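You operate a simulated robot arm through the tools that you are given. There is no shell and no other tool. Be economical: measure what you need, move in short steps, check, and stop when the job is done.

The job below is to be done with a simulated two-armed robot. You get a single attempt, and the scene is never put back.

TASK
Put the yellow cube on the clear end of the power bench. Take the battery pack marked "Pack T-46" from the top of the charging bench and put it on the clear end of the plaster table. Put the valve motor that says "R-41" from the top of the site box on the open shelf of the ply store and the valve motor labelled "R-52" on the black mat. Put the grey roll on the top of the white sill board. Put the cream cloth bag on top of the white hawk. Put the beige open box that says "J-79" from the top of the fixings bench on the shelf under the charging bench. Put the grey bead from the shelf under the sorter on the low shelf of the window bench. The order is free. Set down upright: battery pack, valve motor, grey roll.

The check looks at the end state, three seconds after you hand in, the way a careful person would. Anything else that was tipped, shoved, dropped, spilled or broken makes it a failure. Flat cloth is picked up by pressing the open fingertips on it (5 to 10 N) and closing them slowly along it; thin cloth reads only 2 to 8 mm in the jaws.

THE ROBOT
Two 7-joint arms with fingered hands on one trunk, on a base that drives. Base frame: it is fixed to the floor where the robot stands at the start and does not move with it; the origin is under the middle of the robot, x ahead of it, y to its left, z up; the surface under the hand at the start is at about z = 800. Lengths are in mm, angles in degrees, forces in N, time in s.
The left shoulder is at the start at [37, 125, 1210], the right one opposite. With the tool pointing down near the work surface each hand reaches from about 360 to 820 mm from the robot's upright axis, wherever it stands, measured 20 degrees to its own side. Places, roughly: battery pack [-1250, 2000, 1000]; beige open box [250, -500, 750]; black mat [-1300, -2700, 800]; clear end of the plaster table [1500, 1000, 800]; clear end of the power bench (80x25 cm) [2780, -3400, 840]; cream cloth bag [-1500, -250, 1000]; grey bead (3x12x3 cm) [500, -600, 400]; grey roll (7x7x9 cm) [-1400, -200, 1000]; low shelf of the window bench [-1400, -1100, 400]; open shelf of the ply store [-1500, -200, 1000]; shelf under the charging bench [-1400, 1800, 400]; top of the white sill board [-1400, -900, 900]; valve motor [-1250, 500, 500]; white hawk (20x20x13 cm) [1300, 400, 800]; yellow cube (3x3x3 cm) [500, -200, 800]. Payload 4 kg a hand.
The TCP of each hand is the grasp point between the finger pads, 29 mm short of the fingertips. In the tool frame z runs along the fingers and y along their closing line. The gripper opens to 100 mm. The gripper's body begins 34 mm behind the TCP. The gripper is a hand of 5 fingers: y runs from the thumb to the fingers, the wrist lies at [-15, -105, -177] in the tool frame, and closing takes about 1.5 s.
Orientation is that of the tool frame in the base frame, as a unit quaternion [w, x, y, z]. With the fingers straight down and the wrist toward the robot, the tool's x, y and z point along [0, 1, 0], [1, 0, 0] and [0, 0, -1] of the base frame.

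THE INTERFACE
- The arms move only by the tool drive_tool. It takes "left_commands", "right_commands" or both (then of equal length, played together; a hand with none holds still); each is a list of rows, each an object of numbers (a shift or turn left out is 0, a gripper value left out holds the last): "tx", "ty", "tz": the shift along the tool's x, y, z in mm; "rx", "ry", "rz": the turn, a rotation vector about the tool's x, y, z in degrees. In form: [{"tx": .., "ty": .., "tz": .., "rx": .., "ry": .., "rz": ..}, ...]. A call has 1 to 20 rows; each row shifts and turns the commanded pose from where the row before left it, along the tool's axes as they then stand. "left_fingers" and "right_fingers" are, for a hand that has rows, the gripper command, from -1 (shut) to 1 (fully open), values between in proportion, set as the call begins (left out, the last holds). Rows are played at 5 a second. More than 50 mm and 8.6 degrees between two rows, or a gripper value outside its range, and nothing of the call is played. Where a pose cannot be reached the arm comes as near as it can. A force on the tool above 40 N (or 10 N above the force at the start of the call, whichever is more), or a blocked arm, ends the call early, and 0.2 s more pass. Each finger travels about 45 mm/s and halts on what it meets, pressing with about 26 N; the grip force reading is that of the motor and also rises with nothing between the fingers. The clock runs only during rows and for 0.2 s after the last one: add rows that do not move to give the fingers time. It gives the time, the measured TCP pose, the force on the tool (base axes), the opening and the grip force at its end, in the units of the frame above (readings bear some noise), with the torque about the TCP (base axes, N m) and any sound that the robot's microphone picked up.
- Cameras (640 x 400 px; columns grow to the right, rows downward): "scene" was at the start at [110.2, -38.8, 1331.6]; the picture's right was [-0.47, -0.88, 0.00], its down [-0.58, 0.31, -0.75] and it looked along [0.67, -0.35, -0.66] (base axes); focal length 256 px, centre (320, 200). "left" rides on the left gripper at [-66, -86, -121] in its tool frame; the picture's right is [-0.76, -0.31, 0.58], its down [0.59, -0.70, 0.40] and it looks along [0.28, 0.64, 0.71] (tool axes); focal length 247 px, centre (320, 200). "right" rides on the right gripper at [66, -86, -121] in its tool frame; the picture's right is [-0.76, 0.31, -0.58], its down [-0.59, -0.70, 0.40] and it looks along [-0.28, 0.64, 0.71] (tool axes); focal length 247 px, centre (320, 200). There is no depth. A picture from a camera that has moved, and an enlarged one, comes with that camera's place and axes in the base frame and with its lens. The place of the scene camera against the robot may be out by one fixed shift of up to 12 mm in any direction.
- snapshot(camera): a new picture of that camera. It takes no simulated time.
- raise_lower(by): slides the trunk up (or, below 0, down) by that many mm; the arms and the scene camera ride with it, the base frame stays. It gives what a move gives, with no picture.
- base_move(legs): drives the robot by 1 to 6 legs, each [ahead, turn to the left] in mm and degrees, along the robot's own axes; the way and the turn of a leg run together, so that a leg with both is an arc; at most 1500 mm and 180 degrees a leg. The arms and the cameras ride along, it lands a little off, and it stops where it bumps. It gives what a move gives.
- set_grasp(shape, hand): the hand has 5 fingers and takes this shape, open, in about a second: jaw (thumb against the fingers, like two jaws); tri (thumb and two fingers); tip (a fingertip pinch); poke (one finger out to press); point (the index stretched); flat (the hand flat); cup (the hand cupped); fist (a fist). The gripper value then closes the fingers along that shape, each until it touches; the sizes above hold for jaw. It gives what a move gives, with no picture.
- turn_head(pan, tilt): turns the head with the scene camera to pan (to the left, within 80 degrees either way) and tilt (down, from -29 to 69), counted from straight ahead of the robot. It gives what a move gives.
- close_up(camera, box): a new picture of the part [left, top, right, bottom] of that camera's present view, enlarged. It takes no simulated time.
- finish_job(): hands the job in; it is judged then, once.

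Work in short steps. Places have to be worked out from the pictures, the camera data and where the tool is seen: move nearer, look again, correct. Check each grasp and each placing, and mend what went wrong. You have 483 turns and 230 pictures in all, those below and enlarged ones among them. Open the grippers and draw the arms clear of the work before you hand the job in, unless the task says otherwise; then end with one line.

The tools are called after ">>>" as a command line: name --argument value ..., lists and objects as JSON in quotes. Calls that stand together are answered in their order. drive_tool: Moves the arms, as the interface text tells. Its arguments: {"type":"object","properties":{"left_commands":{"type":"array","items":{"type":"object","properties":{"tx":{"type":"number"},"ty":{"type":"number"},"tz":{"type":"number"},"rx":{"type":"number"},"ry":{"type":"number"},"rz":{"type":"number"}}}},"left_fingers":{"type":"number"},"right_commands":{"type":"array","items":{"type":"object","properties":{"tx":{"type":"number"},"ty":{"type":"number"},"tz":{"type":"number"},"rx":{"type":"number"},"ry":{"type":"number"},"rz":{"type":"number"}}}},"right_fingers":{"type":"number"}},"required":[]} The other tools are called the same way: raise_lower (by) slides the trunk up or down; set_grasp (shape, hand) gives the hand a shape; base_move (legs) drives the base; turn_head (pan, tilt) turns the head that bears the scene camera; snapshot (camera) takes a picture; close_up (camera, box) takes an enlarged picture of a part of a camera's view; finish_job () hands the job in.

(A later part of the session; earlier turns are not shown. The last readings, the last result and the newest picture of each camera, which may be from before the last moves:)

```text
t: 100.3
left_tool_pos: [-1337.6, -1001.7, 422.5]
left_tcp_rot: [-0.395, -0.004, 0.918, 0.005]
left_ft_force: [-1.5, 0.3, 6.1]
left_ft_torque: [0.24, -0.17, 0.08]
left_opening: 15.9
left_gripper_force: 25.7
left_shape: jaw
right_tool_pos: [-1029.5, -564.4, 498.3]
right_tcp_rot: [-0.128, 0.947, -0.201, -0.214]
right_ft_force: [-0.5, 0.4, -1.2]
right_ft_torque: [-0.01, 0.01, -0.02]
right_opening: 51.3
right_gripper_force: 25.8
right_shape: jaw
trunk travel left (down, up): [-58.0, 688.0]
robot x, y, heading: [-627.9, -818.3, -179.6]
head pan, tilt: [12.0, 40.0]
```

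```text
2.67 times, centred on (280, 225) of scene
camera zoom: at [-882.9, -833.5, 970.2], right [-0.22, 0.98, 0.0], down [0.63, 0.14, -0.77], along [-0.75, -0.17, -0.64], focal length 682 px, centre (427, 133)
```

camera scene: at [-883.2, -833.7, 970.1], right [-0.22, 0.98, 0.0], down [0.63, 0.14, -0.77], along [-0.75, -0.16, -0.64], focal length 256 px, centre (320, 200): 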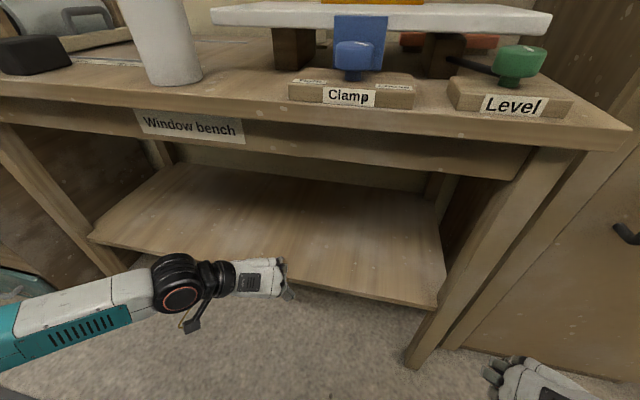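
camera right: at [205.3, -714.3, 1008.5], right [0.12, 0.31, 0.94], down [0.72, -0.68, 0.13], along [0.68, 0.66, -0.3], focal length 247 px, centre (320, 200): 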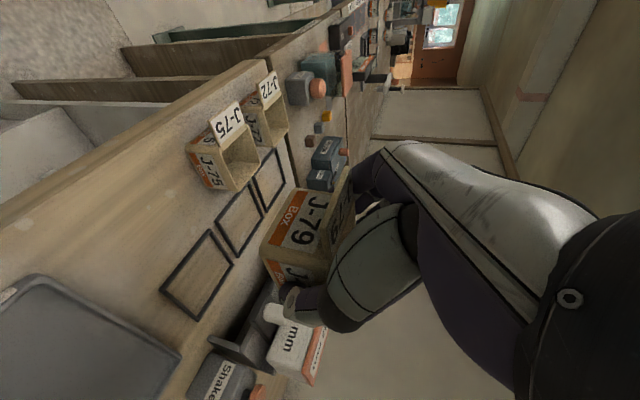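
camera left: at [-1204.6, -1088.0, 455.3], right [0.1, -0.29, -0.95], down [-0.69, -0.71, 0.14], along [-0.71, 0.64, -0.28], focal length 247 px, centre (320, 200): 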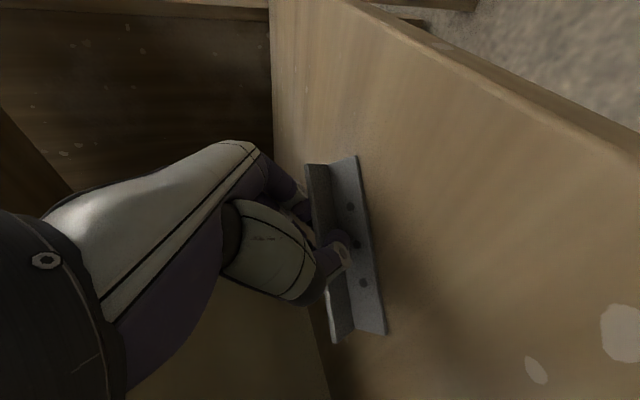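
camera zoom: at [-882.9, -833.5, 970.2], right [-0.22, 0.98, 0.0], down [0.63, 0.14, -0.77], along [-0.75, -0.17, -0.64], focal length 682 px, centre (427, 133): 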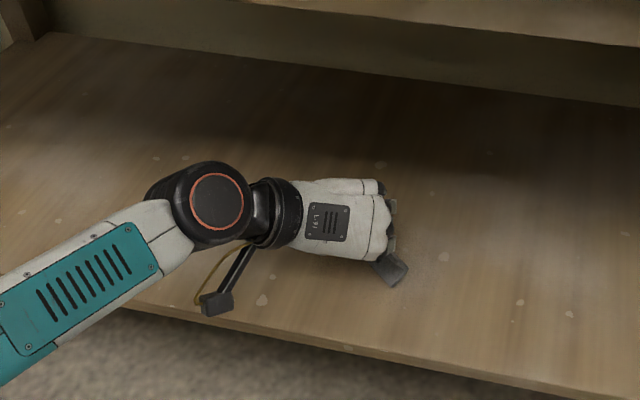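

Bead is touching the shelf (6 N), well inside the front edge. Lower slightly and open.

>>> drive_tool --left_commands '[{"tx": -3, "tz": 3}, {"tx": -2, "tz": 2}]'

>>> drive_tool --left_commands '[{}, {}, {}, {}]' --left_fingers -0.2

>>> snapshot --camera "left"

```text
t: 100.9
left_tool_pos: [-1340.1, -1001.8, 417.9]
left_tcp_rot: [-0.398, -0.004, 0.917, 0.006]
left_ft_force: [-2.9, 2.9, 22.0]
left_ft_torque: [0.28, -0.2, 0.2]
left_opening: 16.2
left_gripper_force: 25.6
left_shape: jaw
right_tool_pos: [-1029.1, -564.6, 498.9]
right_tcp_rot: [-0.128, 0.947, -0.202, -0.214]
right_ft_force: [-0.2, -0.2, 0.2]
right_ft_torque: [0.03, 0.01, 0.01]
right_opening: 51.2
right_gripper_force: 26.0
right_shape: jaw
trunk travel left (down, up): [-58.0, 688.0]
robot x, y, heading: [-622.7, -817.3, -179.8]
head pan, tilt: [12.0, 40.0]
```

```text
t: 101.9
left_tool_pos: [-1337.4, -1002.3, 413.3]
left_tcp_rot: [-0.394, -0.003, 0.919, 0.004]
left_ft_force: [0.6, 0.9, -0.2]
left_ft_torque: [-0.01, 0.01, -0.01]
left_opening: 39.8
left_gripper_force: 0.1
left_shape: jaw
right_tool_pos: [-1030.3, -565.2, 499.1]
right_tcp_rot: [-0.127, 0.948, -0.201, -0.212]
right_ft_force: [-0.8, -0.5, -0.2]
right_ft_torque: [-0.02, -0.04, 0.01]
right_opening: 51.2
right_gripper_force: 26.0
right_shape: jaw
trunk travel left (down, up): [-58.0, 688.0]
robot x, y, heading: [-627.1, -813.8, -179.9]
head pan, tilt: [12.0, 40.0]
```

```text
169 pictures are left
camera left: at [-1203.9, -1089.3, 447.5], right [0.11, -0.3, -0.95], down [-0.69, -0.71, 0.14], along [-0.71, 0.64, -0.28], focal length 247 px, centre (320, 200)
```

left: 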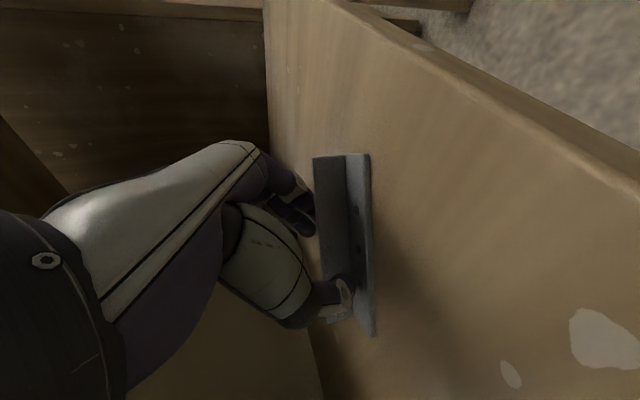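

Bead lies flat on the shelf. Raise straight up and withdraw.

>>> drive_tool --left_commands '[{"tx": 15, "tz": -14}, {"tx": 29, "tz": -27}, {"tx": -23.4, "tz": -24.7}, {"tx": -23.4, "tz": -24.7}, {"tx": -23.4, "tz": -24.7}, {"tx": -23.4, "tz": -24.7}, {"tx": -23.4, "tz": -24.7}]'

>>> base_move --legs '[[-200, 0]]'

>>> raise_lower --by 350

>>> snapshot --camera "scene"

```text
t: 103.5
left_tool_pos: [-1165.6, -1004.8, 476.0]
left_tcp_rot: [-0.395, -0.003, 0.919, 0.005]
left_ft_force: [-0.5, -0.2, 0.2]
left_ft_torque: [-0.02, 0.02, 0.01]
left_opening: 39.5
left_gripper_force: 0.0
left_shape: jaw
right_tool_pos: [-1029.4, -564.6, 497.5]
right_tcp_rot: [-0.127, 0.948, -0.201, -0.212]
right_ft_force: [0.4, -0.3, -0.5]
right_ft_torque: [0.0, -0.03, 0.0]
right_opening: 51.7
right_gripper_force: 26.1
right_shape: jaw
trunk travel left (down, up): [-58.0, 688.0]
robot x, y, heading: [-626.1, -812.2, -179.8]
head pan, tilt: [12.0, 40.0]
```

```text
t: 105.1
left_tool_pos: [-967.2, -1002.1, 474.1]
left_tcp_rot: [-0.394, -0.001, 0.919, 0.005]
left_ft_force: [-0.9, 1.0, 0.1]
left_ft_torque: [0.0, -0.04, 0.0]
left_opening: 39.8
left_gripper_force: 0.1
left_shape: jaw
right_tool_pos: [-828.8, -563.4, 497.9]
right_tcp_rot: [-0.129, 0.947, -0.203, -0.212]
right_ft_force: [0.1, 1.2, -1.4]
right_ft_torque: [-0.03, 0.01, 0.02]
right_opening: 51.3
right_gripper_force: 26.0
right_shape: jaw
trunk travel left (down, up): [-58.0, 688.0]
robot x, y, heading: [-424.5, -814.0, -179.6]
head pan, tilt: [12.0, 40.0]
```

```text
t: 108.5
left_tool_pos: [-966.5, -1002.6, 824.2]
left_tcp_rot: [-0.394, -0.002, 0.919, 0.005]
left_ft_force: [0.3, 0.7, 1.1]
left_ft_torque: [0.01, -0.03, 0.01]
left_opening: 39.9
left_gripper_force: 0.0
left_shape: jaw
right_tool_pos: [-829.4, -561.7, 847.9]
right_tcp_rot: [-0.128, 0.947, -0.202, -0.213]
right_ft_force: [0.3, 0.3, -0.5]
right_ft_torque: [0.01, -0.04, -0.01]
right_opening: 51.3
right_gripper_force: 26.5
right_shape: jaw
trunk travel left (down, up): [-408.0, 338.0]
robot x, y, heading: [-429.5, -812.0, -180.1]
head pan, tilt: [12.0, 40.0]
```

```text
168 pictures are left
camera scene: at [-564.2, -831.2, 1333.5], right [-0.21, 0.98, 0.0], down [0.63, 0.14, -0.77], along [-0.75, -0.16, -0.64], focal length 256 px, centre (320, 200)
```

scene: 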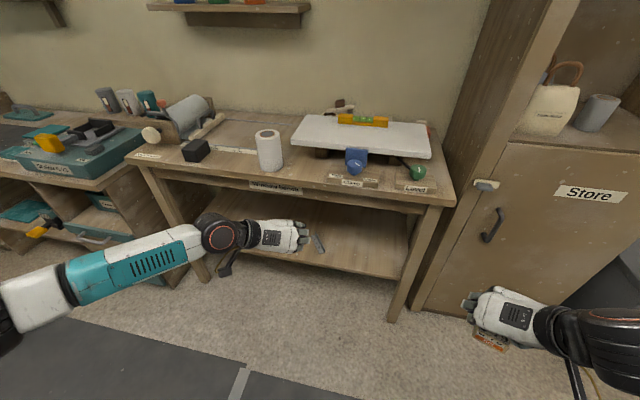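

Bead done. Next the grey roll (est. [-1515,-155], on the store shelf) with the free left hand. Drive to face the store and raise the trunk 200.

>>> base_move --legs '[[0, -90], [730, 0], [0, 90], [300, 0]]'

>>> raise_lower --by 200

>>> turn_head --pan 5 --tilt 35

>>> snapshot --camera "scene"

```text
t: 122.1
left_tool_pos: [-1259.0, -276.3, 823.5]
left_tcp_rot: [-0.393, -0.003, 0.92, 0.004]
left_ft_force: [11.7, -0.1, -1.8]
left_ft_torque: [-0.05, 0.04, -0.35]
left_opening: 39.7
left_gripper_force: 0.1
left_shape: jaw
right_tool_pos: [-1125.5, 163.1, 848.1]
right_tcp_rot: [-0.127, 0.948, -0.2, -0.213]
right_ft_force: [0.0, 0.4, -1.3]
right_ft_torque: [0.01, 0.01, -0.01]
right_opening: 51.1
right_gripper_force: 25.9
right_shape: jaw
trunk travel left (down, up): [-408.0, 338.0]
robot x, y, heading: [-721.2, -82.3, -179.0]
head pan, tilt: [12.0, 40.0]
```

```text
t: 124.2
left_tool_pos: [-1260.3, -275.8, 1022.3]
left_tcp_rot: [-0.393, -0.004, 0.919, 0.004]
left_ft_force: [0.3, 0.6, 0.3]
left_ft_torque: [-0.01, 0.0, -0.01]
left_opening: 40.0
left_gripper_force: 0.0
left_shape: jaw
right_tool_pos: [-1126.3, 163.3, 1048.8]
right_tcp_rot: [-0.128, 0.948, -0.2, -0.212]
right_ft_force: [0.0, 0.7, -0.8]
right_ft_torque: [0.0, -0.04, 0.01]
right_opening: 51.4
right_gripper_force: 26.1
right_shape: jaw
trunk travel left (down, up): [-608.0, 138.0]
robot x, y, heading: [-723.0, -85.4, -179.5]
head pan, tilt: [12.0, 40.0]
```

```text
t: 124.9
left_tool_pos: [-1259.8, -276.6, 1023.8]
left_tcp_rot: [-0.392, -0.004, 0.92, 0.004]
left_ft_force: [-0.4, 0.2, 0.2]
left_ft_torque: [0.02, -0.04, 0.0]
left_opening: 39.9
left_gripper_force: 0.1
left_shape: jaw
right_tool_pos: [-1126.6, 163.5, 1047.3]
right_tcp_rot: [-0.128, 0.948, -0.199, -0.213]
right_ft_force: [0.4, 0.5, -0.5]
right_ft_torque: [0.0, 0.01, 0.01]
right_opening: 51.2
right_gripper_force: 26.0
right_shape: jaw
trunk travel left (down, up): [-608.0, 138.0]
robot x, y, heading: [-722.2, -85.0, -179.4]
head pan, tilt: [5.0, 35.0]
```

```text
167 pictures are left
camera scene: at [-846.5, -93.5, 1542.6], right [-0.1, 1.0, 0.0], down [0.57, 0.06, -0.82], along [-0.81, -0.08, -0.57], focal length 256 px, centre (320, 200)
```

scene: 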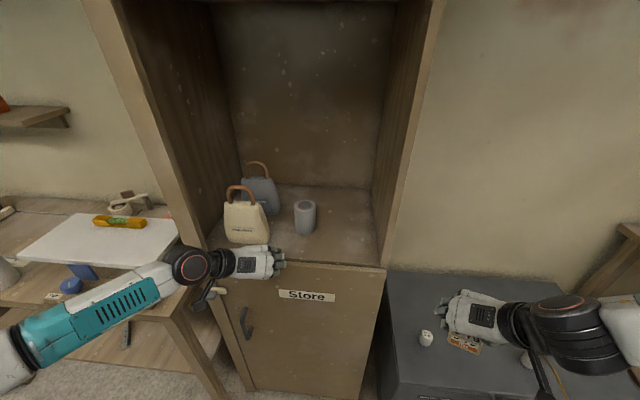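

Take a hand-camera view and zoom on the shelf to triangulate the roll and the bag.

>>> snapshot --camera "left"

>>> close_up --camera "scene" --box '[200, 140, 400, 300]'

```text
166 pictures are left
camera left: at [-1127.1, -362.3, 1058.3], right [0.11, -0.3, -0.95], down [-0.69, -0.71, 0.14], along [-0.71, 0.64, -0.28], focal length 247 px, centre (320, 200)
```

left: 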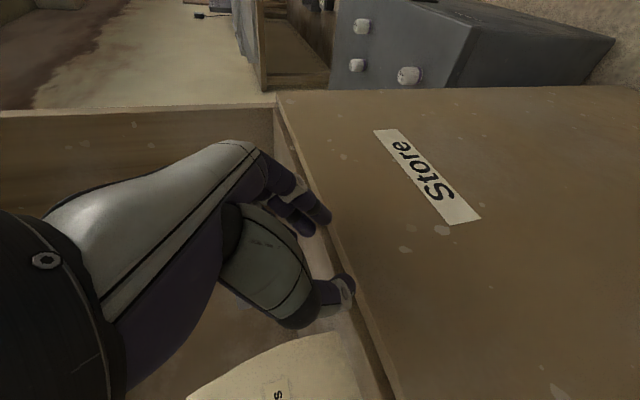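

```text
2.50 times, centred on (300, 220) of scene
camera zoom: at [-846.5, -93.5, 1542.6], right [-0.1, 1.0, 0.0], down [0.57, 0.06, -0.82], along [-0.81, -0.08, -0.57], focal length 639 px, centre (370, 150)
```

zoom: 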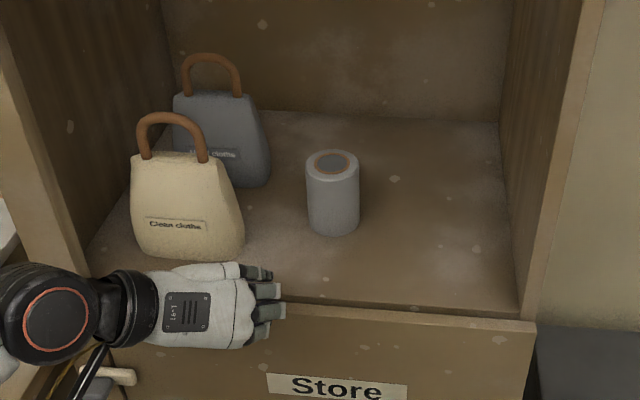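

Roll ≈[-1488,-206], bag's right edge ≈ y -306. Open, align y, raise, then advance the base 100 mm.

>>> drive_tool --left_commands '[{"tx": 22, "tz": -21}, {"ty": 35}, {"ty": 35}, {}]' --left_fingers 1.0

>>> base_move --legs '[[100, 0]]'

>>> snapshot --camera "left"

>>> close_up --camera "scene" --box '[200, 140, 400, 300]'

```text
t: 125.9
left_tool_pos: [-1256.5, -206.9, 1054.8]
left_tcp_rot: [-0.393, -0.004, 0.919, 0.004]
left_ft_force: [0.7, -0.6, 0.2]
left_ft_torque: [-0.01, -0.02, 0.0]
left_opening: 99.8
left_gripper_force: 0.0
left_shape: jaw
right_tool_pos: [-1125.5, 163.2, 1048.5]
right_tcp_rot: [-0.128, 0.948, -0.199, -0.214]
right_ft_force: [0.6, 0.5, 0.3]
right_ft_torque: [0.0, 0.01, 0.01]
right_opening: 51.5
right_gripper_force: 26.1
right_shape: jaw
trunk travel left (down, up): [-608.0, 138.0]
robot x, y, heading: [-718.7, -87.7, -179.0]
head pan, tilt: [5.0, 35.0]
```

```text
t: 127.1
left_tool_pos: [-1360.4, -205.7, 1056.1]
left_tcp_rot: [-0.393, -0.003, 0.92, 0.004]
left_ft_force: [-0.3, 0.4, -0.6]
left_ft_torque: [-0.02, -0.01, -0.02]
left_opening: 99.6
left_gripper_force: 0.0
left_shape: jaw
right_tool_pos: [-1228.4, 162.3, 1048.7]
right_tcp_rot: [-0.128, 0.948, -0.201, -0.213]
right_ft_force: [-0.3, -0.6, -1.5]
right_ft_torque: [0.01, -0.01, 0.01]
right_opening: 51.3
right_gripper_force: 25.9
right_shape: jaw
trunk travel left (down, up): [-608.0, 138.0]
robot x, y, heading: [-820.9, -83.0, -179.3]
head pan, tilt: [5.0, 35.0]
```

```text
164 pictures are left
camera left: at [-1226.9, -292.0, 1090.2], right [0.11, -0.3, -0.95], down [-0.69, -0.71, 0.14], along [-0.71, 0.64, -0.28], focal length 247 px, centre (320, 200)
```

left: 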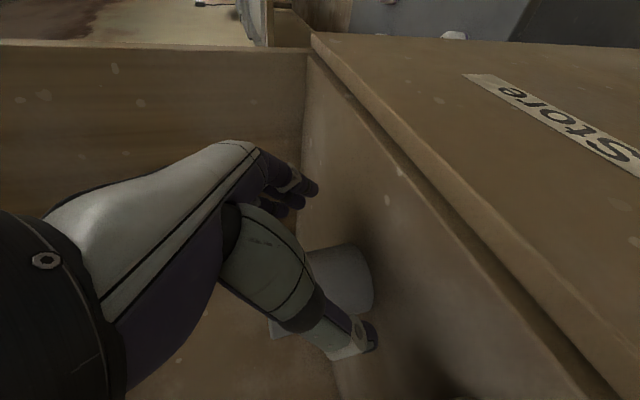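

```text
2.50 times, centred on (300, 220) of scene
camera zoom: at [-949.3, -94.3, 1542.5], right [-0.1, 1.0, 0.0], down [0.57, 0.06, -0.82], along [-0.81, -0.08, -0.57], focal length 639 px, centre (370, 150)
```

zoom: 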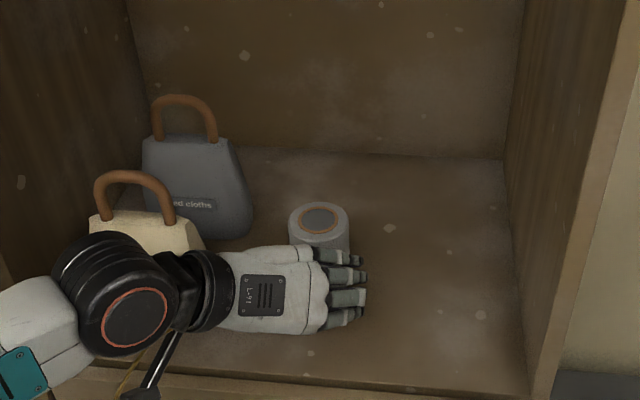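

Aligned with the roll (y≈-205). Advance 120 mm to straddle it.

>>> drive_tool --left_commands '[{"tx": 24.3, "tz": 32.1}, {"tx": 24.3, "tz": 32.1}, {"tx": 24.3, "tz": 32.1}]'

>>> snapshot --camera "left"

>>> close_up --camera "scene" --box '[200, 140, 400, 300]'

```text
t: 127.9
left_tool_pos: [-1478.5, -204.7, 1042.2]
left_tcp_rot: [-0.392, -0.003, 0.92, 0.004]
left_ft_force: [1.1, 0.2, 1.1]
left_ft_torque: [0.01, -0.02, 0.03]
left_opening: 100.0
left_gripper_force: 0.0
left_shape: jaw
right_tool_pos: [-1227.8, 163.4, 1048.5]
right_tcp_rot: [-0.128, 0.948, -0.2, -0.213]
right_ft_force: [-0.2, 0.0, -1.0]
right_ft_torque: [-0.02, 0.02, -0.02]
right_opening: 51.4
right_gripper_force: 26.6
right_shape: jaw
trunk travel left (down, up): [-608.0, 138.0]
robot x, y, heading: [-824.6, -89.1, -179.5]
head pan, tilt: [5.0, 35.0]
```

```text
162 pictures are left
camera left: at [-1347.2, -291.5, 1076.6], right [0.11, -0.3, -0.95], down [-0.69, -0.71, 0.14], along [-0.71, 0.64, -0.28], focal length 247 px, centre (320, 200)
```

left: 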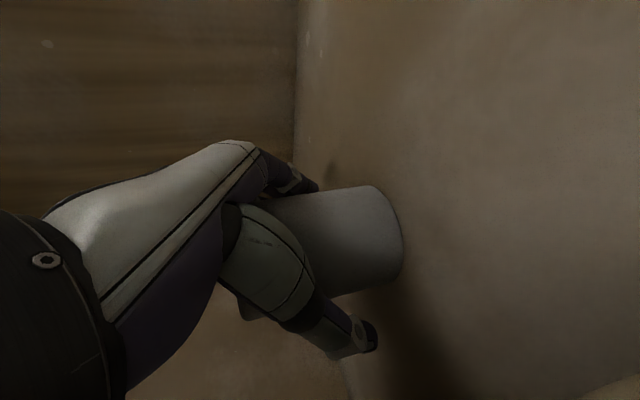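

```text
2.50 times, centred on (300, 220) of scene
camera zoom: at [-948.7, -93.1, 1542.5], right [-0.1, 1.0, 0.0], down [0.57, 0.05, -0.82], along [-0.81, -0.08, -0.57], focal length 639 px, centre (370, 150)
```

zoom: 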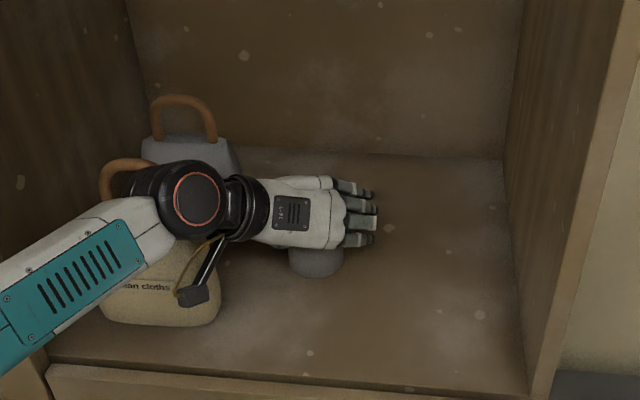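

Roll lies between thumb and fingers. Close.

>>> drive_tool --left_commands '[{}, {}, {}, {}, {}]' --left_fingers -0.2

>>> drive_tool --left_commands '[{"tx": 14.5, "tz": -13.8}, {"tx": 14.5, "tz": -13.8}]'

>>> snapshot --camera "left"

```text
t: 129.1
left_tool_pos: [-1479.2, -207.2, 1042.1]
left_tcp_rot: [-0.393, -0.004, 0.919, 0.005]
left_ft_force: [-1.3, -0.2, 2.2]
left_ft_torque: [-0.11, 0.09, -0.05]
left_opening: 47.3
left_gripper_force: 26.0
left_shape: jaw
right_tool_pos: [-1225.9, 162.9, 1048.6]
right_tcp_rot: [-0.127, 0.948, -0.2, -0.214]
right_ft_force: [-0.3, -0.9, -0.5]
right_ft_torque: [0.01, 0.04, -0.02]
right_opening: 51.2
right_gripper_force: 26.4
right_shape: jaw
trunk travel left (down, up): [-608.0, 138.0]
robot x, y, heading: [-822.0, -87.5, -179.7]
head pan, tilt: [5.0, 35.0]
```

```text
t: 129.7
left_tool_pos: [-1480.3, -208.5, 1080.9]
left_tcp_rot: [-0.393, -0.003, 0.919, 0.003]
left_ft_force: [0.4, -0.3, -1.4]
left_ft_torque: [0.01, 0.01, -0.02]
left_opening: 47.0
left_gripper_force: 25.7
left_shape: jaw
right_tool_pos: [-1227.1, 162.9, 1049.5]
right_tcp_rot: [-0.128, 0.948, -0.201, -0.212]
right_ft_force: [0.0, 0.6, -0.5]
right_ft_torque: [-0.02, 0.02, 0.0]
right_opening: 51.2
right_gripper_force: 26.1
right_shape: jaw
trunk travel left (down, up): [-608.0, 138.0]
robot x, y, heading: [-828.1, -89.0, -179.6]
head pan, tilt: [5.0, 35.0]
```

```text
160 pictures are left
camera left: at [-1346.2, -294.5, 1116.2], right [0.11, -0.3, -0.95], down [-0.69, -0.71, 0.14], along [-0.71, 0.64, -0.28], focal length 247 px, centre (320, 200)
```

left: 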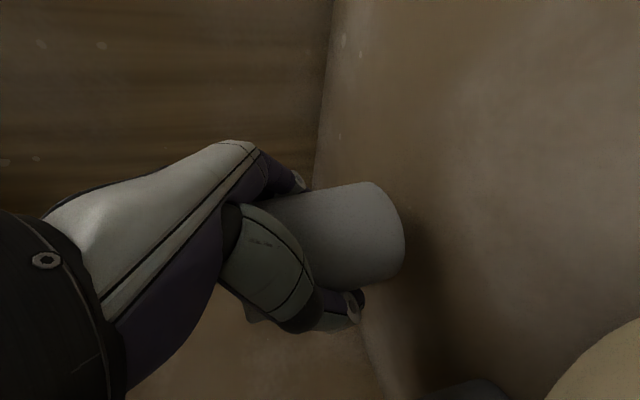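

Roll held. Raise a little, back out, and drive to the window bench.

>>> drive_tool --left_commands '[{"tx": 14.5, "tz": -13.8}, {"tx": 14.5, "tz": -13.8}]'

>>> base_move --legs '[[-400, 0], [0, 90], [782, 0], [0, -90], [180, 0]]'

>>> snapshot --camera "scene"

>>> snapshot --camera "left"

```text
t: 130.3
left_tool_pos: [-1478.0, -208.3, 1124.0]
left_tcp_rot: [-0.392, -0.003, 0.92, 0.004]
left_ft_force: [0.3, -0.6, -0.4]
left_ft_torque: [0.01, -0.04, -0.03]
left_opening: 47.4
left_gripper_force: 26.3
left_shape: jaw
right_tool_pos: [-1227.4, 162.8, 1049.1]
right_tcp_rot: [-0.128, 0.948, -0.201, -0.213]
right_ft_force: [0.9, -0.1, 0.6]
right_ft_torque: [0.03, 0.0, 0.01]
right_opening: 51.1
right_gripper_force: 25.8
right_shape: jaw
trunk travel left (down, up): [-608.0, 138.0]
robot x, y, heading: [-822.6, -91.3, -179.6]
head pan, tilt: [5.0, 35.0]
```

```text
t: 145.4
left_tool_pos: [-1252.7, -951.2, 1121.9]
left_tcp_rot: [-0.392, 0.006, 0.92, 0.008]
left_ft_force: [-0.8, 0.8, -0.7]
left_ft_torque: [0.0, 0.0, -0.01]
left_opening: 47.3
left_gripper_force: 26.3
left_shape: jaw
right_tool_pos: [-996.7, -585.7, 1048.1]
right_tcp_rot: [-0.129, 0.946, -0.21, -0.212]
right_ft_force: [0.1, -0.3, 0.4]
right_ft_torque: [0.01, -0.02, 0.0]
right_opening: 51.1
right_gripper_force: 25.9
right_shape: jaw
trunk travel left (down, up): [-608.0, 138.0]
robot x, y, heading: [-596.0, -843.9, 179.3]
head pan, tilt: [5.0, 35.0]
```

```text
159 pictures are left
camera scene: at [-721.7, -847.7, 1542.6], right [-0.08, 1.0, 0.0], down [0.57, 0.04, -0.82], along [-0.82, -0.06, -0.57], focal length 256 px, centre (320, 200)
```

scene: 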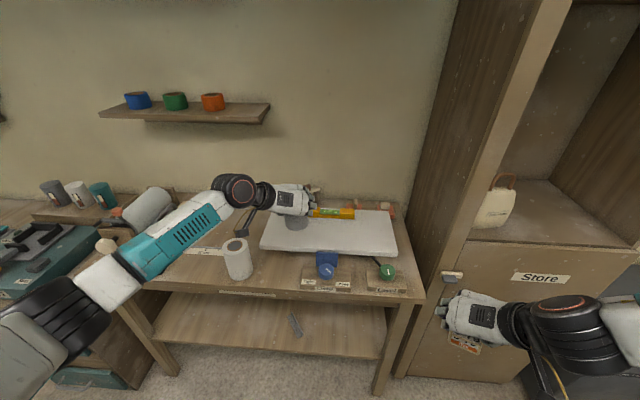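

```text
158 pictures are left
camera left: at [-1122.3, -1039.4, 1157.8], right [0.1, -0.3, -0.95], down [-0.71, -0.69, 0.14], along [-0.7, 0.66, -0.28], focal length 247 px, centre (320, 200)
```

left: 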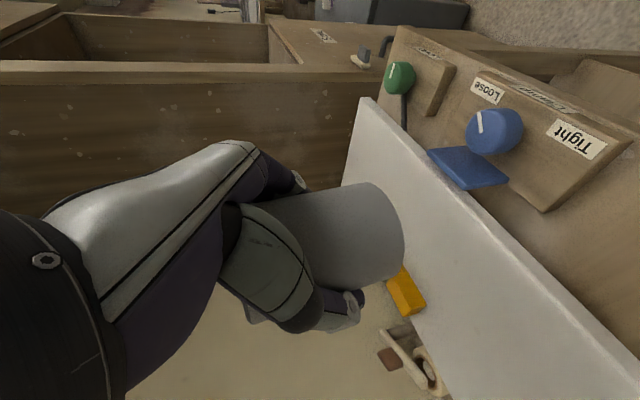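

Board top ≈ x -1320…-1520, y -1093…-644, z≈930. Move over the front-left of the board, target [-1415,-985].

>>> base_move --legs '[[100, 0]]'

>>> drive_tool --left_commands '[{"tx": 24, "tz": 25, "ty": -15}, {"tx": 22, "tz": 23, "ty": -15}, {"tx": -25, "tz": 24}, {"tx": -25, "tz": 24}]'

>>> snapshot --camera "left"

>>> snapshot --camera "scene"

```text
t: 146.6
left_tool_pos: [-1354.5, -947.2, 1123.0]
left_tcp_rot: [-0.392, 0.006, 0.92, 0.009]
left_ft_force: [0.3, 0.5, -0.5]
left_ft_torque: [-0.01, 0.0, 0.0]
left_opening: 47.3
left_gripper_force: 25.7
left_shape: jaw
right_tool_pos: [-1095.9, -583.4, 1047.9]
right_tcp_rot: [-0.13, 0.946, -0.211, -0.211]
right_ft_force: [0.5, -0.2, -1.0]
right_ft_torque: [-0.03, -0.03, -0.02]
right_opening: 51.1
right_gripper_force: 25.7
right_shape: jaw
trunk travel left (down, up): [-608.0, 138.0]
robot x, y, heading: [-696.7, -840.3, 179.4]
head pan, tilt: [5.0, 35.0]
```

```text
t: 147.6
left_tool_pos: [-1421.2, -974.2, 1053.0]
left_tcp_rot: [-0.392, 0.007, 0.92, 0.007]
left_ft_force: [0.2, 0.4, -1.1]
left_ft_torque: [-0.01, -0.04, 0.01]
left_opening: 46.8
left_gripper_force: 26.4
left_shape: jaw
right_tool_pos: [-1096.4, -582.7, 1048.8]
right_tcp_rot: [-0.13, 0.945, -0.211, -0.212]
right_ft_force: [-0.8, 0.1, -1.5]
right_ft_torque: [0.02, 0.01, 0.01]
right_opening: 51.2
right_gripper_force: 26.0
right_shape: jaw
trunk travel left (down, up): [-608.0, 138.0]
robot x, y, heading: [-694.9, -844.4, 179.2]
head pan, tilt: [5.0, 35.0]
```

```text
157 pictures are left
camera left: at [-1290.2, -1064.3, 1087.3], right [0.1, -0.3, -0.95], down [-0.71, -0.69, 0.14], along [-0.7, 0.66, -0.28], focal length 247 px, centre (320, 200)
```

left: 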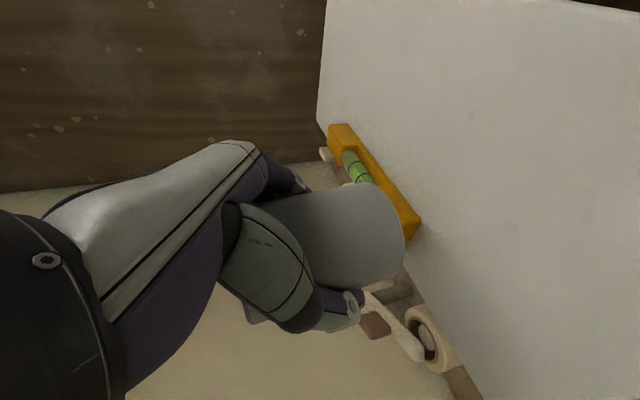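

```text
156 pictures are left
camera scene: at [-823.3, -845.8, 1542.5], right [-0.07, 1.0, 0.0], down [0.57, 0.04, -0.82], along [-0.82, -0.06, -0.57], focal length 256 px, centre (320, 200)
```

scene: 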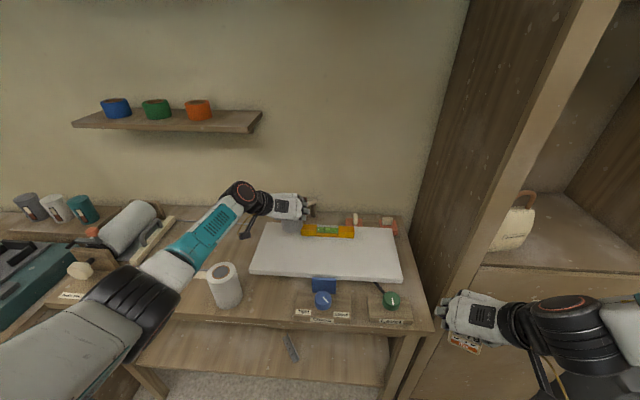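

The level's end is close to that spot; shift 36 mm left and 20 mm toward me, then lower.

>>> drive_tool --left_commands '[{"tx": -13.8, "tz": -14.5, "ty": -36}, {"tx": -20, "tz": 19}, {"tx": -9, "tz": 8.5}]'

>>> snapshot --camera "left"

```text
t: 148.4
left_tool_pos: [-1400.9, -1012.4, 1012.9]
left_tcp_rot: [-0.392, 0.007, 0.92, 0.009]
left_ft_force: [0.0, -0.1, -1.0]
left_ft_torque: [-0.01, 0.02, 0.0]
left_opening: 47.0
left_gripper_force: 26.0
left_shape: jaw
right_tool_pos: [-1095.1, -583.5, 1047.9]
right_tcp_rot: [-0.131, 0.945, -0.211, -0.211]
right_ft_force: [-0.3, 0.0, -0.1]
right_ft_torque: [-0.02, 0.0, 0.01]
right_opening: 51.0
right_gripper_force: 26.3
right_shape: jaw
trunk travel left (down, up): [-608.0, 138.0]
robot x, y, heading: [-695.6, -840.0, 179.3]
head pan, tilt: [5.0, 35.0]
```

```text
155 pictures are left
camera left: at [-1270.8, -1102.0, 1048.2], right [0.1, -0.3, -0.95], down [-0.71, -0.69, 0.14], along [-0.7, 0.66, -0.28], focal length 247 px, centre (320, 200)
```

left: 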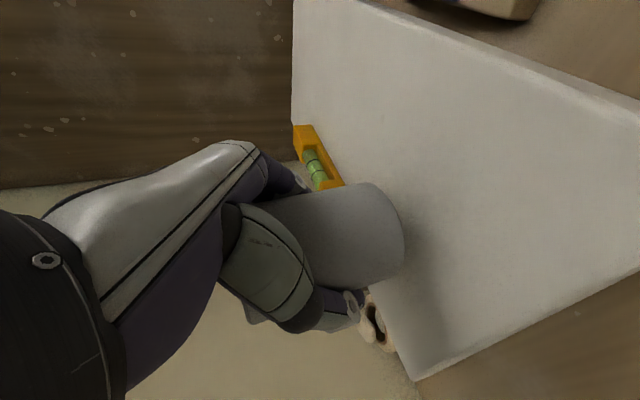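

Well clear now. Lower in small steps until contact.

>>> drive_tool --left_commands '[{"tx": -4, "tz": 3.8}, {"tx": -4, "tz": 3.8}, {"tx": -4, "tz": 3.8}]'

>>> drive_tool --left_commands '[{"tx": -3, "tz": 2.9}, {"tx": -3, "tz": 2.9}]'

>>> snapshot --camera "left"

```text
t: 149.2
left_tool_pos: [-1402.7, -1011.2, 997.0]
left_tcp_rot: [-0.392, 0.007, 0.92, 0.008]
left_ft_force: [-0.1, -0.1, -1.2]
left_ft_torque: [0.0, 0.02, 0.0]
left_opening: 46.9
left_gripper_force: 25.8
left_shape: jaw
right_tool_pos: [-1096.9, -582.2, 1048.4]
right_tcp_rot: [-0.13, 0.945, -0.211, -0.211]
right_ft_force: [0.4, -0.4, -0.5]
right_ft_torque: [0.02, -0.03, -0.02]
right_opening: 51.5
right_gripper_force: 25.4
right_shape: jaw
trunk travel left (down, up): [-608.0, 138.0]
robot x, y, heading: [-695.2, -841.1, 179.3]
head pan, tilt: [5.0, 35.0]
```

```text
t: 149.8
left_tool_pos: [-1403.4, -1010.6, 986.9]
left_tcp_rot: [-0.394, 0.007, 0.919, 0.007]
left_ft_force: [-0.2, 0.2, -0.2]
left_ft_torque: [-0.02, 0.01, 0.01]
left_opening: 47.0
left_gripper_force: 26.3
left_shape: jaw
right_tool_pos: [-1095.0, -582.4, 1048.4]
right_tcp_rot: [-0.13, 0.945, -0.211, -0.211]
right_ft_force: [-0.5, 0.1, -0.2]
right_ft_torque: [0.02, -0.03, 0.01]
right_opening: 51.3
right_gripper_force: 25.6
right_shape: jaw
trunk travel left (down, up): [-608.0, 138.0]
robot x, y, heading: [-694.4, -840.6, 179.7]
head pan, tilt: [5.0, 35.0]
```

```text
154 pictures are left
camera left: at [-1271.9, -1100.8, 1023.0], right [0.1, -0.3, -0.95], down [-0.71, -0.69, 0.14], along [-0.7, 0.66, -0.28], focal length 247 px, centre (320, 200)
```

left: 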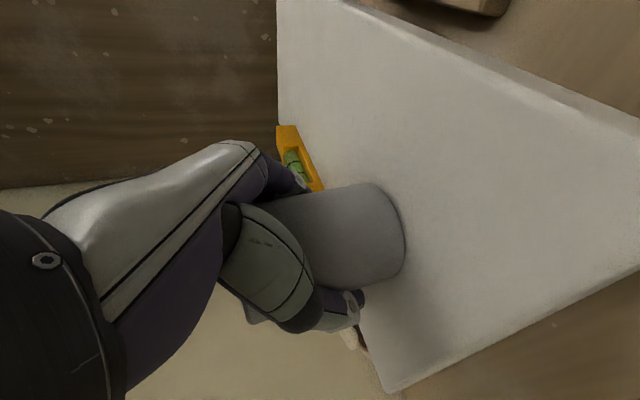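

Nearly down; continue in small steps.

>>> drive_tool --left_commands '[{"tx": -2.5, "tz": 2.4}, {"tx": -2.5, "tz": 2.4}, {"tx": -2.5, "tz": 2.4}]'

>>> drive_tool --left_commands '[{"tx": -2.5, "tz": 2.4}, {"tx": -2.5, "tz": 2.4}]'

>>> close_up --camera "left" --box '[240, 100, 480, 300]'

```text
t: 150.6
left_tool_pos: [-1401.5, -1010.6, 983.9]
left_tcp_rot: [-0.397, 0.007, 0.918, 0.009]
left_ft_force: [5.1, 2.3, 23.1]
left_ft_torque: [-0.36, 0.31, 0.09]
left_opening: 46.9
left_gripper_force: 26.1
left_shape: jaw
right_tool_pos: [-1093.8, -582.1, 1049.3]
right_tcp_rot: [-0.129, 0.945, -0.212, -0.212]
right_ft_force: [-0.3, 0.4, -0.2]
right_ft_torque: [0.01, -0.01, -0.03]
right_opening: 51.2
right_gripper_force: 26.5
right_shape: jaw
trunk travel left (down, up): [-608.0, 138.0]
robot x, y, heading: [-695.1, -842.6, 179.5]
head pan, tilt: [5.0, 35.0]
```

```text
t: 151.2
left_tool_pos: [-1409.2, -1009.3, 983.7]
left_tcp_rot: [-0.402, 0.005, 0.916, 0.011]
left_ft_force: [5.3, 0.5, 17.4]
left_ft_torque: [-0.45, 0.11, 0.1]
left_opening: 46.6
left_gripper_force: 26.2
left_shape: jaw
right_tool_pos: [-1096.3, -583.1, 1047.5]
right_tcp_rot: [-0.13, 0.945, -0.211, -0.212]
right_ft_force: [0.1, -0.1, -0.1]
right_ft_torque: [0.03, 0.0, 0.0]
right_opening: 51.1
right_gripper_force: 26.3
right_shape: jaw
trunk travel left (down, up): [-608.0, 138.0]
robot x, y, heading: [-696.0, -842.1, 179.2]
head pan, tilt: [5.0, 35.0]
stopped in row 2 (left hand): the force on the tool passed its limit at 41 N (the readings are from after the stop); the commanded pose is now the measured one
```

```text
2.00 times, centred on (360, 200) of left
camera zoom: at [-1276.7, -1098.8, 1014.7], right [0.08, -0.29, -0.95], down [-0.71, -0.69, 0.15], along [-0.7, 0.66, -0.26], focal length 494 px, centre (240, 200)
```

zoom: 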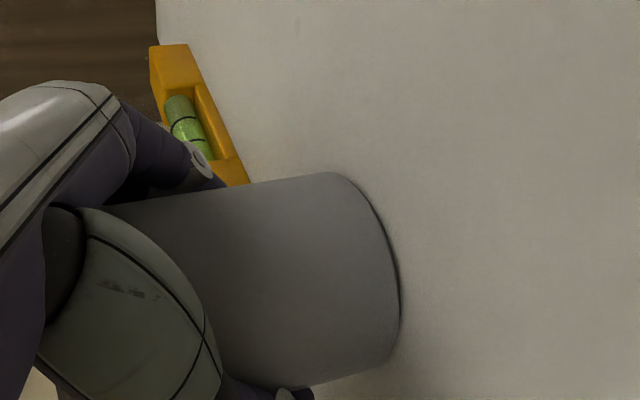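

In contact. Relieve 3 mm and open.

>>> drive_tool --left_commands '[{"tx": 2, "tz": -2}, {}]'

>>> drive_tool --left_commands '[{}, {}, {}, {}, {}, {}]' --left_fingers 1.0

>>> snapshot --camera "left"

>>> close_up --camera "scene" --box '[200, 160, 440, 300]'

```text
t: 151.8
left_tool_pos: [-1406.4, -1010.0, 983.6]
left_tcp_rot: [-0.4, 0.006, 0.917, 0.01]
left_ft_force: [-3.2, 2.3, 12.7]
left_ft_torque: [-0.2, 0.27, -0.07]
left_opening: 46.7
left_gripper_force: 26.7
left_shape: jaw
right_tool_pos: [-1095.5, -582.5, 1048.8]
right_tcp_rot: [-0.13, 0.945, -0.212, -0.211]
right_ft_force: [0.6, -0.4, 0.3]
right_ft_torque: [0.0, 0.01, -0.02]
right_opening: 51.3
right_gripper_force: 26.2
right_shape: jaw
trunk travel left (down, up): [-608.0, 138.0]
robot x, y, heading: [-698.2, -840.3, 179.3]
head pan, tilt: [5.0, 35.0]
```

```text
t: 153.2
left_tool_pos: [-1407.3, -1011.1, 980.2]
left_tcp_rot: [-0.398, 0.006, 0.917, 0.01]
left_ft_force: [0.3, 0.0, -0.3]
left_ft_torque: [0.04, 0.01, -0.01]
left_opening: 99.8
left_gripper_force: 0.1
left_shape: jaw
right_tool_pos: [-1096.3, -582.8, 1049.1]
right_tcp_rot: [-0.13, 0.945, -0.212, -0.211]
right_ft_force: [-0.8, -0.8, 1.0]
right_ft_torque: [0.0, 0.01, 0.04]
right_opening: 51.0
right_gripper_force: 26.1
right_shape: jaw
trunk travel left (down, up): [-608.0, 138.0]
robot x, y, heading: [-696.4, -841.3, 179.2]
head pan, tilt: [5.0, 35.0]
```

```text
152 pictures are left
camera left: at [-1274.7, -1099.7, 1014.0], right [0.09, -0.3, -0.95], down [-0.71, -0.69, 0.15], along [-0.7, 0.66, -0.27], focal length 247 px, centre (320, 200)
```

left: 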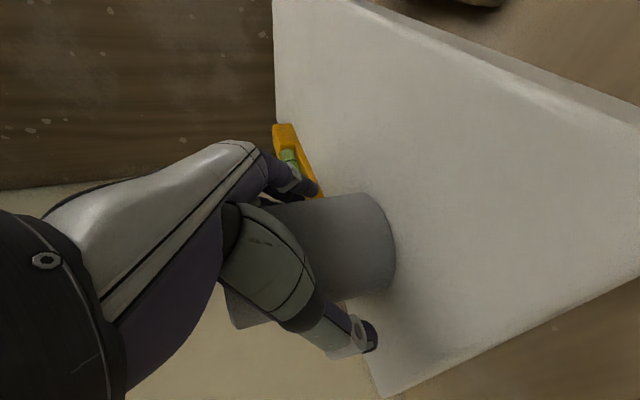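

```text
2.67 times, centred on (320, 230) of scene
camera zoom: at [-822.4, -846.1, 1542.6], right [-0.07, 1.0, 0.0], down [0.57, 0.04, -0.82], along [-0.82, -0.06, -0.57], focal length 682 px, centre (320, 120)
```

zoom: 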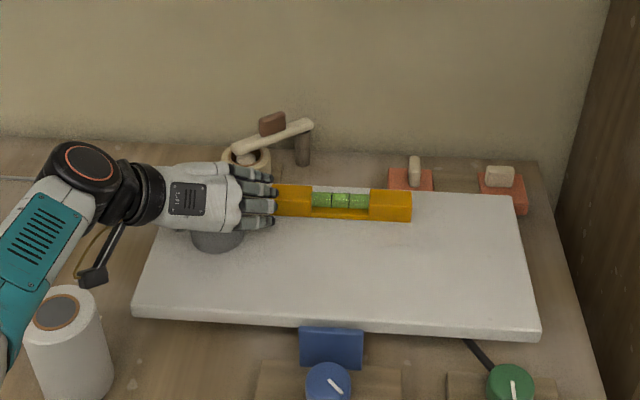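

Roll stands on the board. Retract along the finger direction.

>>> drive_tool --left_commands '[{"tz": -40}, {"tz": -40}, {"tz": -40}, {"tz": -40}]'

>>> base_move --legs '[[-250, 0]]'

>>> close_up --camera "scene" --box '[200, 160, 440, 300]'

```text
t: 154.2
left_tool_pos: [-1288.7, -1014.3, 1091.1]
left_tcp_rot: [-0.398, 0.006, 0.917, 0.01]
left_ft_force: [0.8, -0.7, 0.5]
left_ft_torque: [-0.02, 0.03, 0.01]
left_opening: 99.9
left_gripper_force: 0.0
left_shape: jaw
right_tool_pos: [-1094.8, -584.2, 1048.7]
right_tcp_rot: [-0.129, 0.946, -0.211, -0.211]
right_ft_force: [1.0, -1.2, -0.7]
right_ft_torque: [0.04, -0.01, 0.0]
right_opening: 50.9
right_gripper_force: 25.6
right_shape: jaw
trunk travel left (down, up): [-608.0, 138.0]
robot x, y, heading: [-701.3, -843.1, 179.4]
head pan, tilt: [5.0, 35.0]
```

```text
t: 156.0
left_tool_pos: [-1038.5, -1015.4, 1092.3]
left_tcp_rot: [-0.399, 0.007, 0.917, 0.011]
left_ft_force: [0.4, 0.5, 1.0]
left_ft_torque: [0.0, 0.02, 0.01]
left_opening: 100.3
left_gripper_force: 0.1
left_shape: jaw
right_tool_pos: [-842.2, -585.2, 1048.0]
right_tcp_rot: [-0.13, 0.945, -0.212, -0.212]
right_ft_force: [0.3, 0.7, -0.5]
right_ft_torque: [-0.01, 0.05, 0.0]
right_opening: 51.4
right_gripper_force: 26.1
right_shape: jaw
trunk travel left (down, up): [-608.0, 138.0]
robot x, y, heading: [-444.2, -846.6, 179.1]
head pan, tilt: [5.0, 35.0]
```

```text
2.67 times, centred on (320, 230) of scene
camera zoom: at [-569.4, -849.4, 1542.7], right [-0.07, 1.0, 0.0], down [0.57, 0.04, -0.82], along [-0.82, -0.06, -0.57], focal length 682 px, centre (320, 120)
```

zoom: 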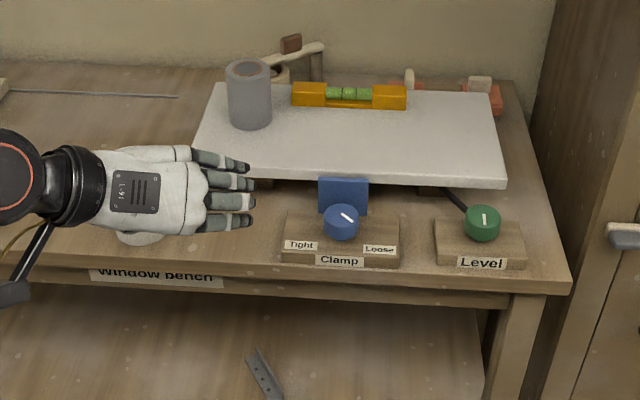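

Roll placed upright. Now drive north to the site box to inspect valve motors.

>>> base_move --legs '[[0, -90], [1200, 0], [0, 90]]'

>>> turn_head --pan 0 --tilt 40

>>> snapshot --camera "scene"

>>> turn_head --pan -55 --tilt 25

>>> snapshot --camera "scene"

```text
t: 169.9
left_tool_pos: [-1057.9, 138.1, 1089.9]
left_tcp_rot: [-0.397, -0.019, 0.917, -0.001]
left_ft_force: [0.7, -0.4, 0.6]
left_ft_torque: [-0.01, 0.0, -0.01]
left_opening: 99.8
left_gripper_force: 0.0
left_shape: jaw
right_tool_pos: [-886.7, 579.2, 1048.4]
right_tcp_rot: [-0.124, 0.951, -0.185, -0.215]
right_ft_force: [0.7, -1.0, -0.4]
right_ft_torque: [0.01, 0.0, 0.02]
right_opening: 51.2
right_gripper_force: 26.0
right_shape: jaw
trunk travel left (down, up): [-608.0, 138.0]
robot x, y, heading: [-476.2, 342.7, -177.6]
head pan, tilt: [5.0, 35.0]
```

```text
t: 170.5
left_tool_pos: [-1056.0, 138.1, 1090.7]
left_tcp_rot: [-0.398, -0.019, 0.917, 0.0]
left_ft_force: [-0.4, -0.1, -0.1]
left_ft_torque: [0.02, 0.01, 0.03]
left_opening: 99.9
left_gripper_force: 0.0
left_shape: jaw
right_tool_pos: [-887.1, 579.3, 1048.2]
right_tcp_rot: [-0.124, 0.951, -0.185, -0.215]
right_ft_force: [-0.1, 0.5, -0.5]
right_ft_torque: [0.0, 0.0, 0.0]
right_opening: 51.1
right_gripper_force: 26.0
right_shape: jaw
trunk travel left (down, up): [-608.0, 138.0]
robot x, y, heading: [-474.8, 345.3, -177.4]
head pan, tilt: [0.0, 40.0]
```

```text
149 pictures are left
camera scene: at [-596.9, 339.4, 1535.1], right [-0.04, 1.0, 0.0], down [0.64, 0.03, -0.77], along [-0.77, -0.03, -0.64], focal length 256 px, centre (320, 200)
```

scene: 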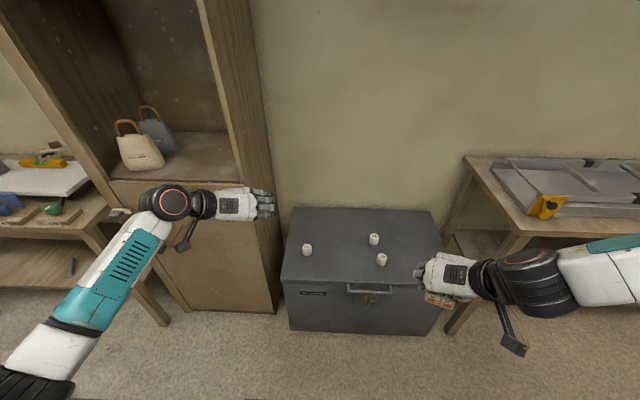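

```text
t: 171.8
left_tool_pos: [-1057.1, 137.4, 1091.1]
left_tcp_rot: [-0.398, -0.019, 0.917, -0.001]
left_ft_force: [-0.3, -0.5, 0.1]
left_ft_torque: [0.01, 0.0, 0.03]
left_opening: 99.7
left_gripper_force: 0.1
left_shape: jaw
right_tool_pos: [-887.4, 579.6, 1048.0]
right_tcp_rot: [-0.124, 0.951, -0.184, -0.215]
right_ft_force: [0.5, -0.4, -1.1]
right_ft_torque: [0.04, -0.01, 0.01]
right_opening: 50.9
right_gripper_force: 25.7
right_shape: jaw
trunk travel left (down, up): [-608.0, 138.0]
robot x, y, heading: [-472.0, 342.0, -177.5]
head pan, tilt: [-55.0, 25.0]
```

```text
148 pictures are left
camera scene: at [-568.0, 416.2, 1558.4], right [0.79, 0.61, 0.0], down [0.26, -0.34, -0.91], along [-0.55, 0.72, -0.42], focal length 256 px, centre (320, 200)
```

scene: 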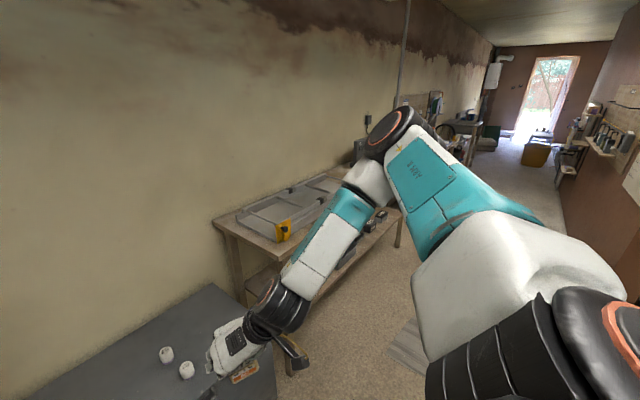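

Three small motors on the site box. Zoom in for the labels.

>>> turn_head --pan 0 --tilt 40

>>> close_up --camera "scene" --box '[285, 220, 405, 280]'

```text
t: 173.0
left_tool_pos: [-1057.6, 137.6, 1091.1]
left_tcp_rot: [-0.398, -0.02, 0.917, -0.001]
left_ft_force: [1.1, 0.2, 0.3]
left_ft_torque: [-0.03, 0.01, 0.01]
left_opening: 100.1
left_gripper_force: 0.1
left_shape: jaw
right_tool_pos: [-887.1, 579.5, 1048.0]
right_tcp_rot: [-0.124, 0.951, -0.185, -0.215]
right_ft_force: [0.3, 0.0, -0.9]
right_ft_torque: [0.03, 0.03, 0.0]
right_opening: 51.2
right_gripper_force: 25.7
right_shape: jaw
trunk travel left (down, up): [-608.0, 138.0]
robot x, y, heading: [-476.5, 343.4, -177.4]
head pan, tilt: [0.0, 40.0]
```

```text
5.33 times, centred on (345, 250) of scene
camera zoom: at [-596.9, 339.5, 1535.1], right [-0.04, 1.0, 0.0], down [0.64, 0.03, -0.77], along [-0.77, -0.03, -0.64], focal length 1364 px, centre (187, -67)
```

zoom: 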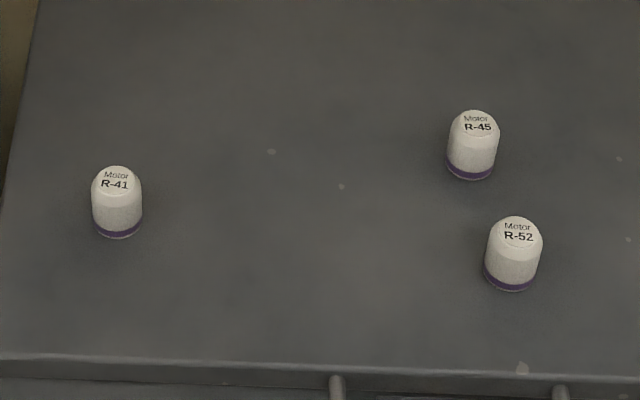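

R-41 at ≈[-1366,249,582], R-52 at ≈[-1328,590], box top ≈555. Raise the right hand (with J-79) out of the way, then lower trunk 400 and approach R-41 with the left.

>>> drive_tool --right_commands '[{"tx": -18.2, "ty": -6.2, "tz": -35}, {"tx": -18.2, "ty": -6.2, "tz": -35}, {"tx": -18.2, "ty": -6.2, "tz": -35}, {"tx": -18.2, "ty": -6.2, "tz": -35}, {"tx": -18.2, "ty": -6.2, "tz": -35}]' --left_commands '[{}, {}, {}, {}, {}]' --left_fingers 0.6

>>> raise_lower --by -400

>>> snapshot --camera "scene"

```text
t: 174.2
left_tool_pos: [-1055.9, 136.5, 1089.4]
left_tcp_rot: [-0.399, -0.02, 0.917, -0.001]
left_ft_force: [0.3, -0.3, 0.1]
left_ft_torque: [0.01, 0.0, -0.03]
left_opening: 80.2
left_gripper_force: 0.1
left_shape: jaw
right_tool_pos: [-887.6, 577.7, 1249.2]
right_tcp_rot: [-0.126, 0.951, -0.185, -0.215]
right_ft_force: [0.5, -0.8, -0.2]
right_ft_torque: [0.03, 0.02, -0.01]
right_opening: 51.2
right_gripper_force: 25.9
right_shape: jaw
trunk travel left (down, up): [-608.0, 138.0]
robot x, y, heading: [-473.1, 345.2, -177.6]
head pan, tilt: [0.0, 40.0]
```

```text
t: 178.0
left_tool_pos: [-1057.5, 138.0, 691.0]
left_tcp_rot: [-0.398, -0.02, 0.917, 0.0]
left_ft_force: [0.8, 0.3, 0.1]
left_ft_torque: [-0.02, 0.04, 0.02]
left_opening: 80.4
left_gripper_force: 0.0
left_shape: jaw
right_tool_pos: [-895.6, 578.5, 819.8]
right_tcp_rot: [-0.133, 0.958, -0.18, -0.178]
right_ft_force: [0.5, 0.7, -0.2]
right_ft_torque: [0.01, 0.0, 0.03]
right_opening: 50.9
right_gripper_force: 25.9
right_shape: jaw
trunk travel left (down, up): [-208.0, 538.0]
robot x, y, heading: [-474.6, 345.0, -177.4]
head pan, tilt: [0.0, 40.0]
```

```text
146 pictures are left
camera scene: at [-668.7, 336.3, 1128.6], right [-0.04, 1.0, 0.0], down [0.64, 0.03, -0.77], along [-0.77, -0.03, -0.64], focal length 256 px, centre (320, 200)
```

scene: 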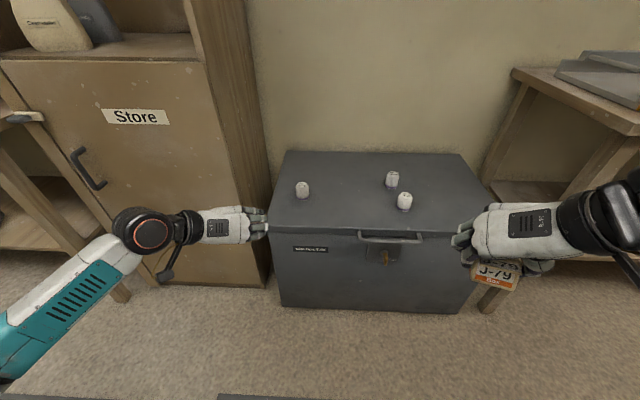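

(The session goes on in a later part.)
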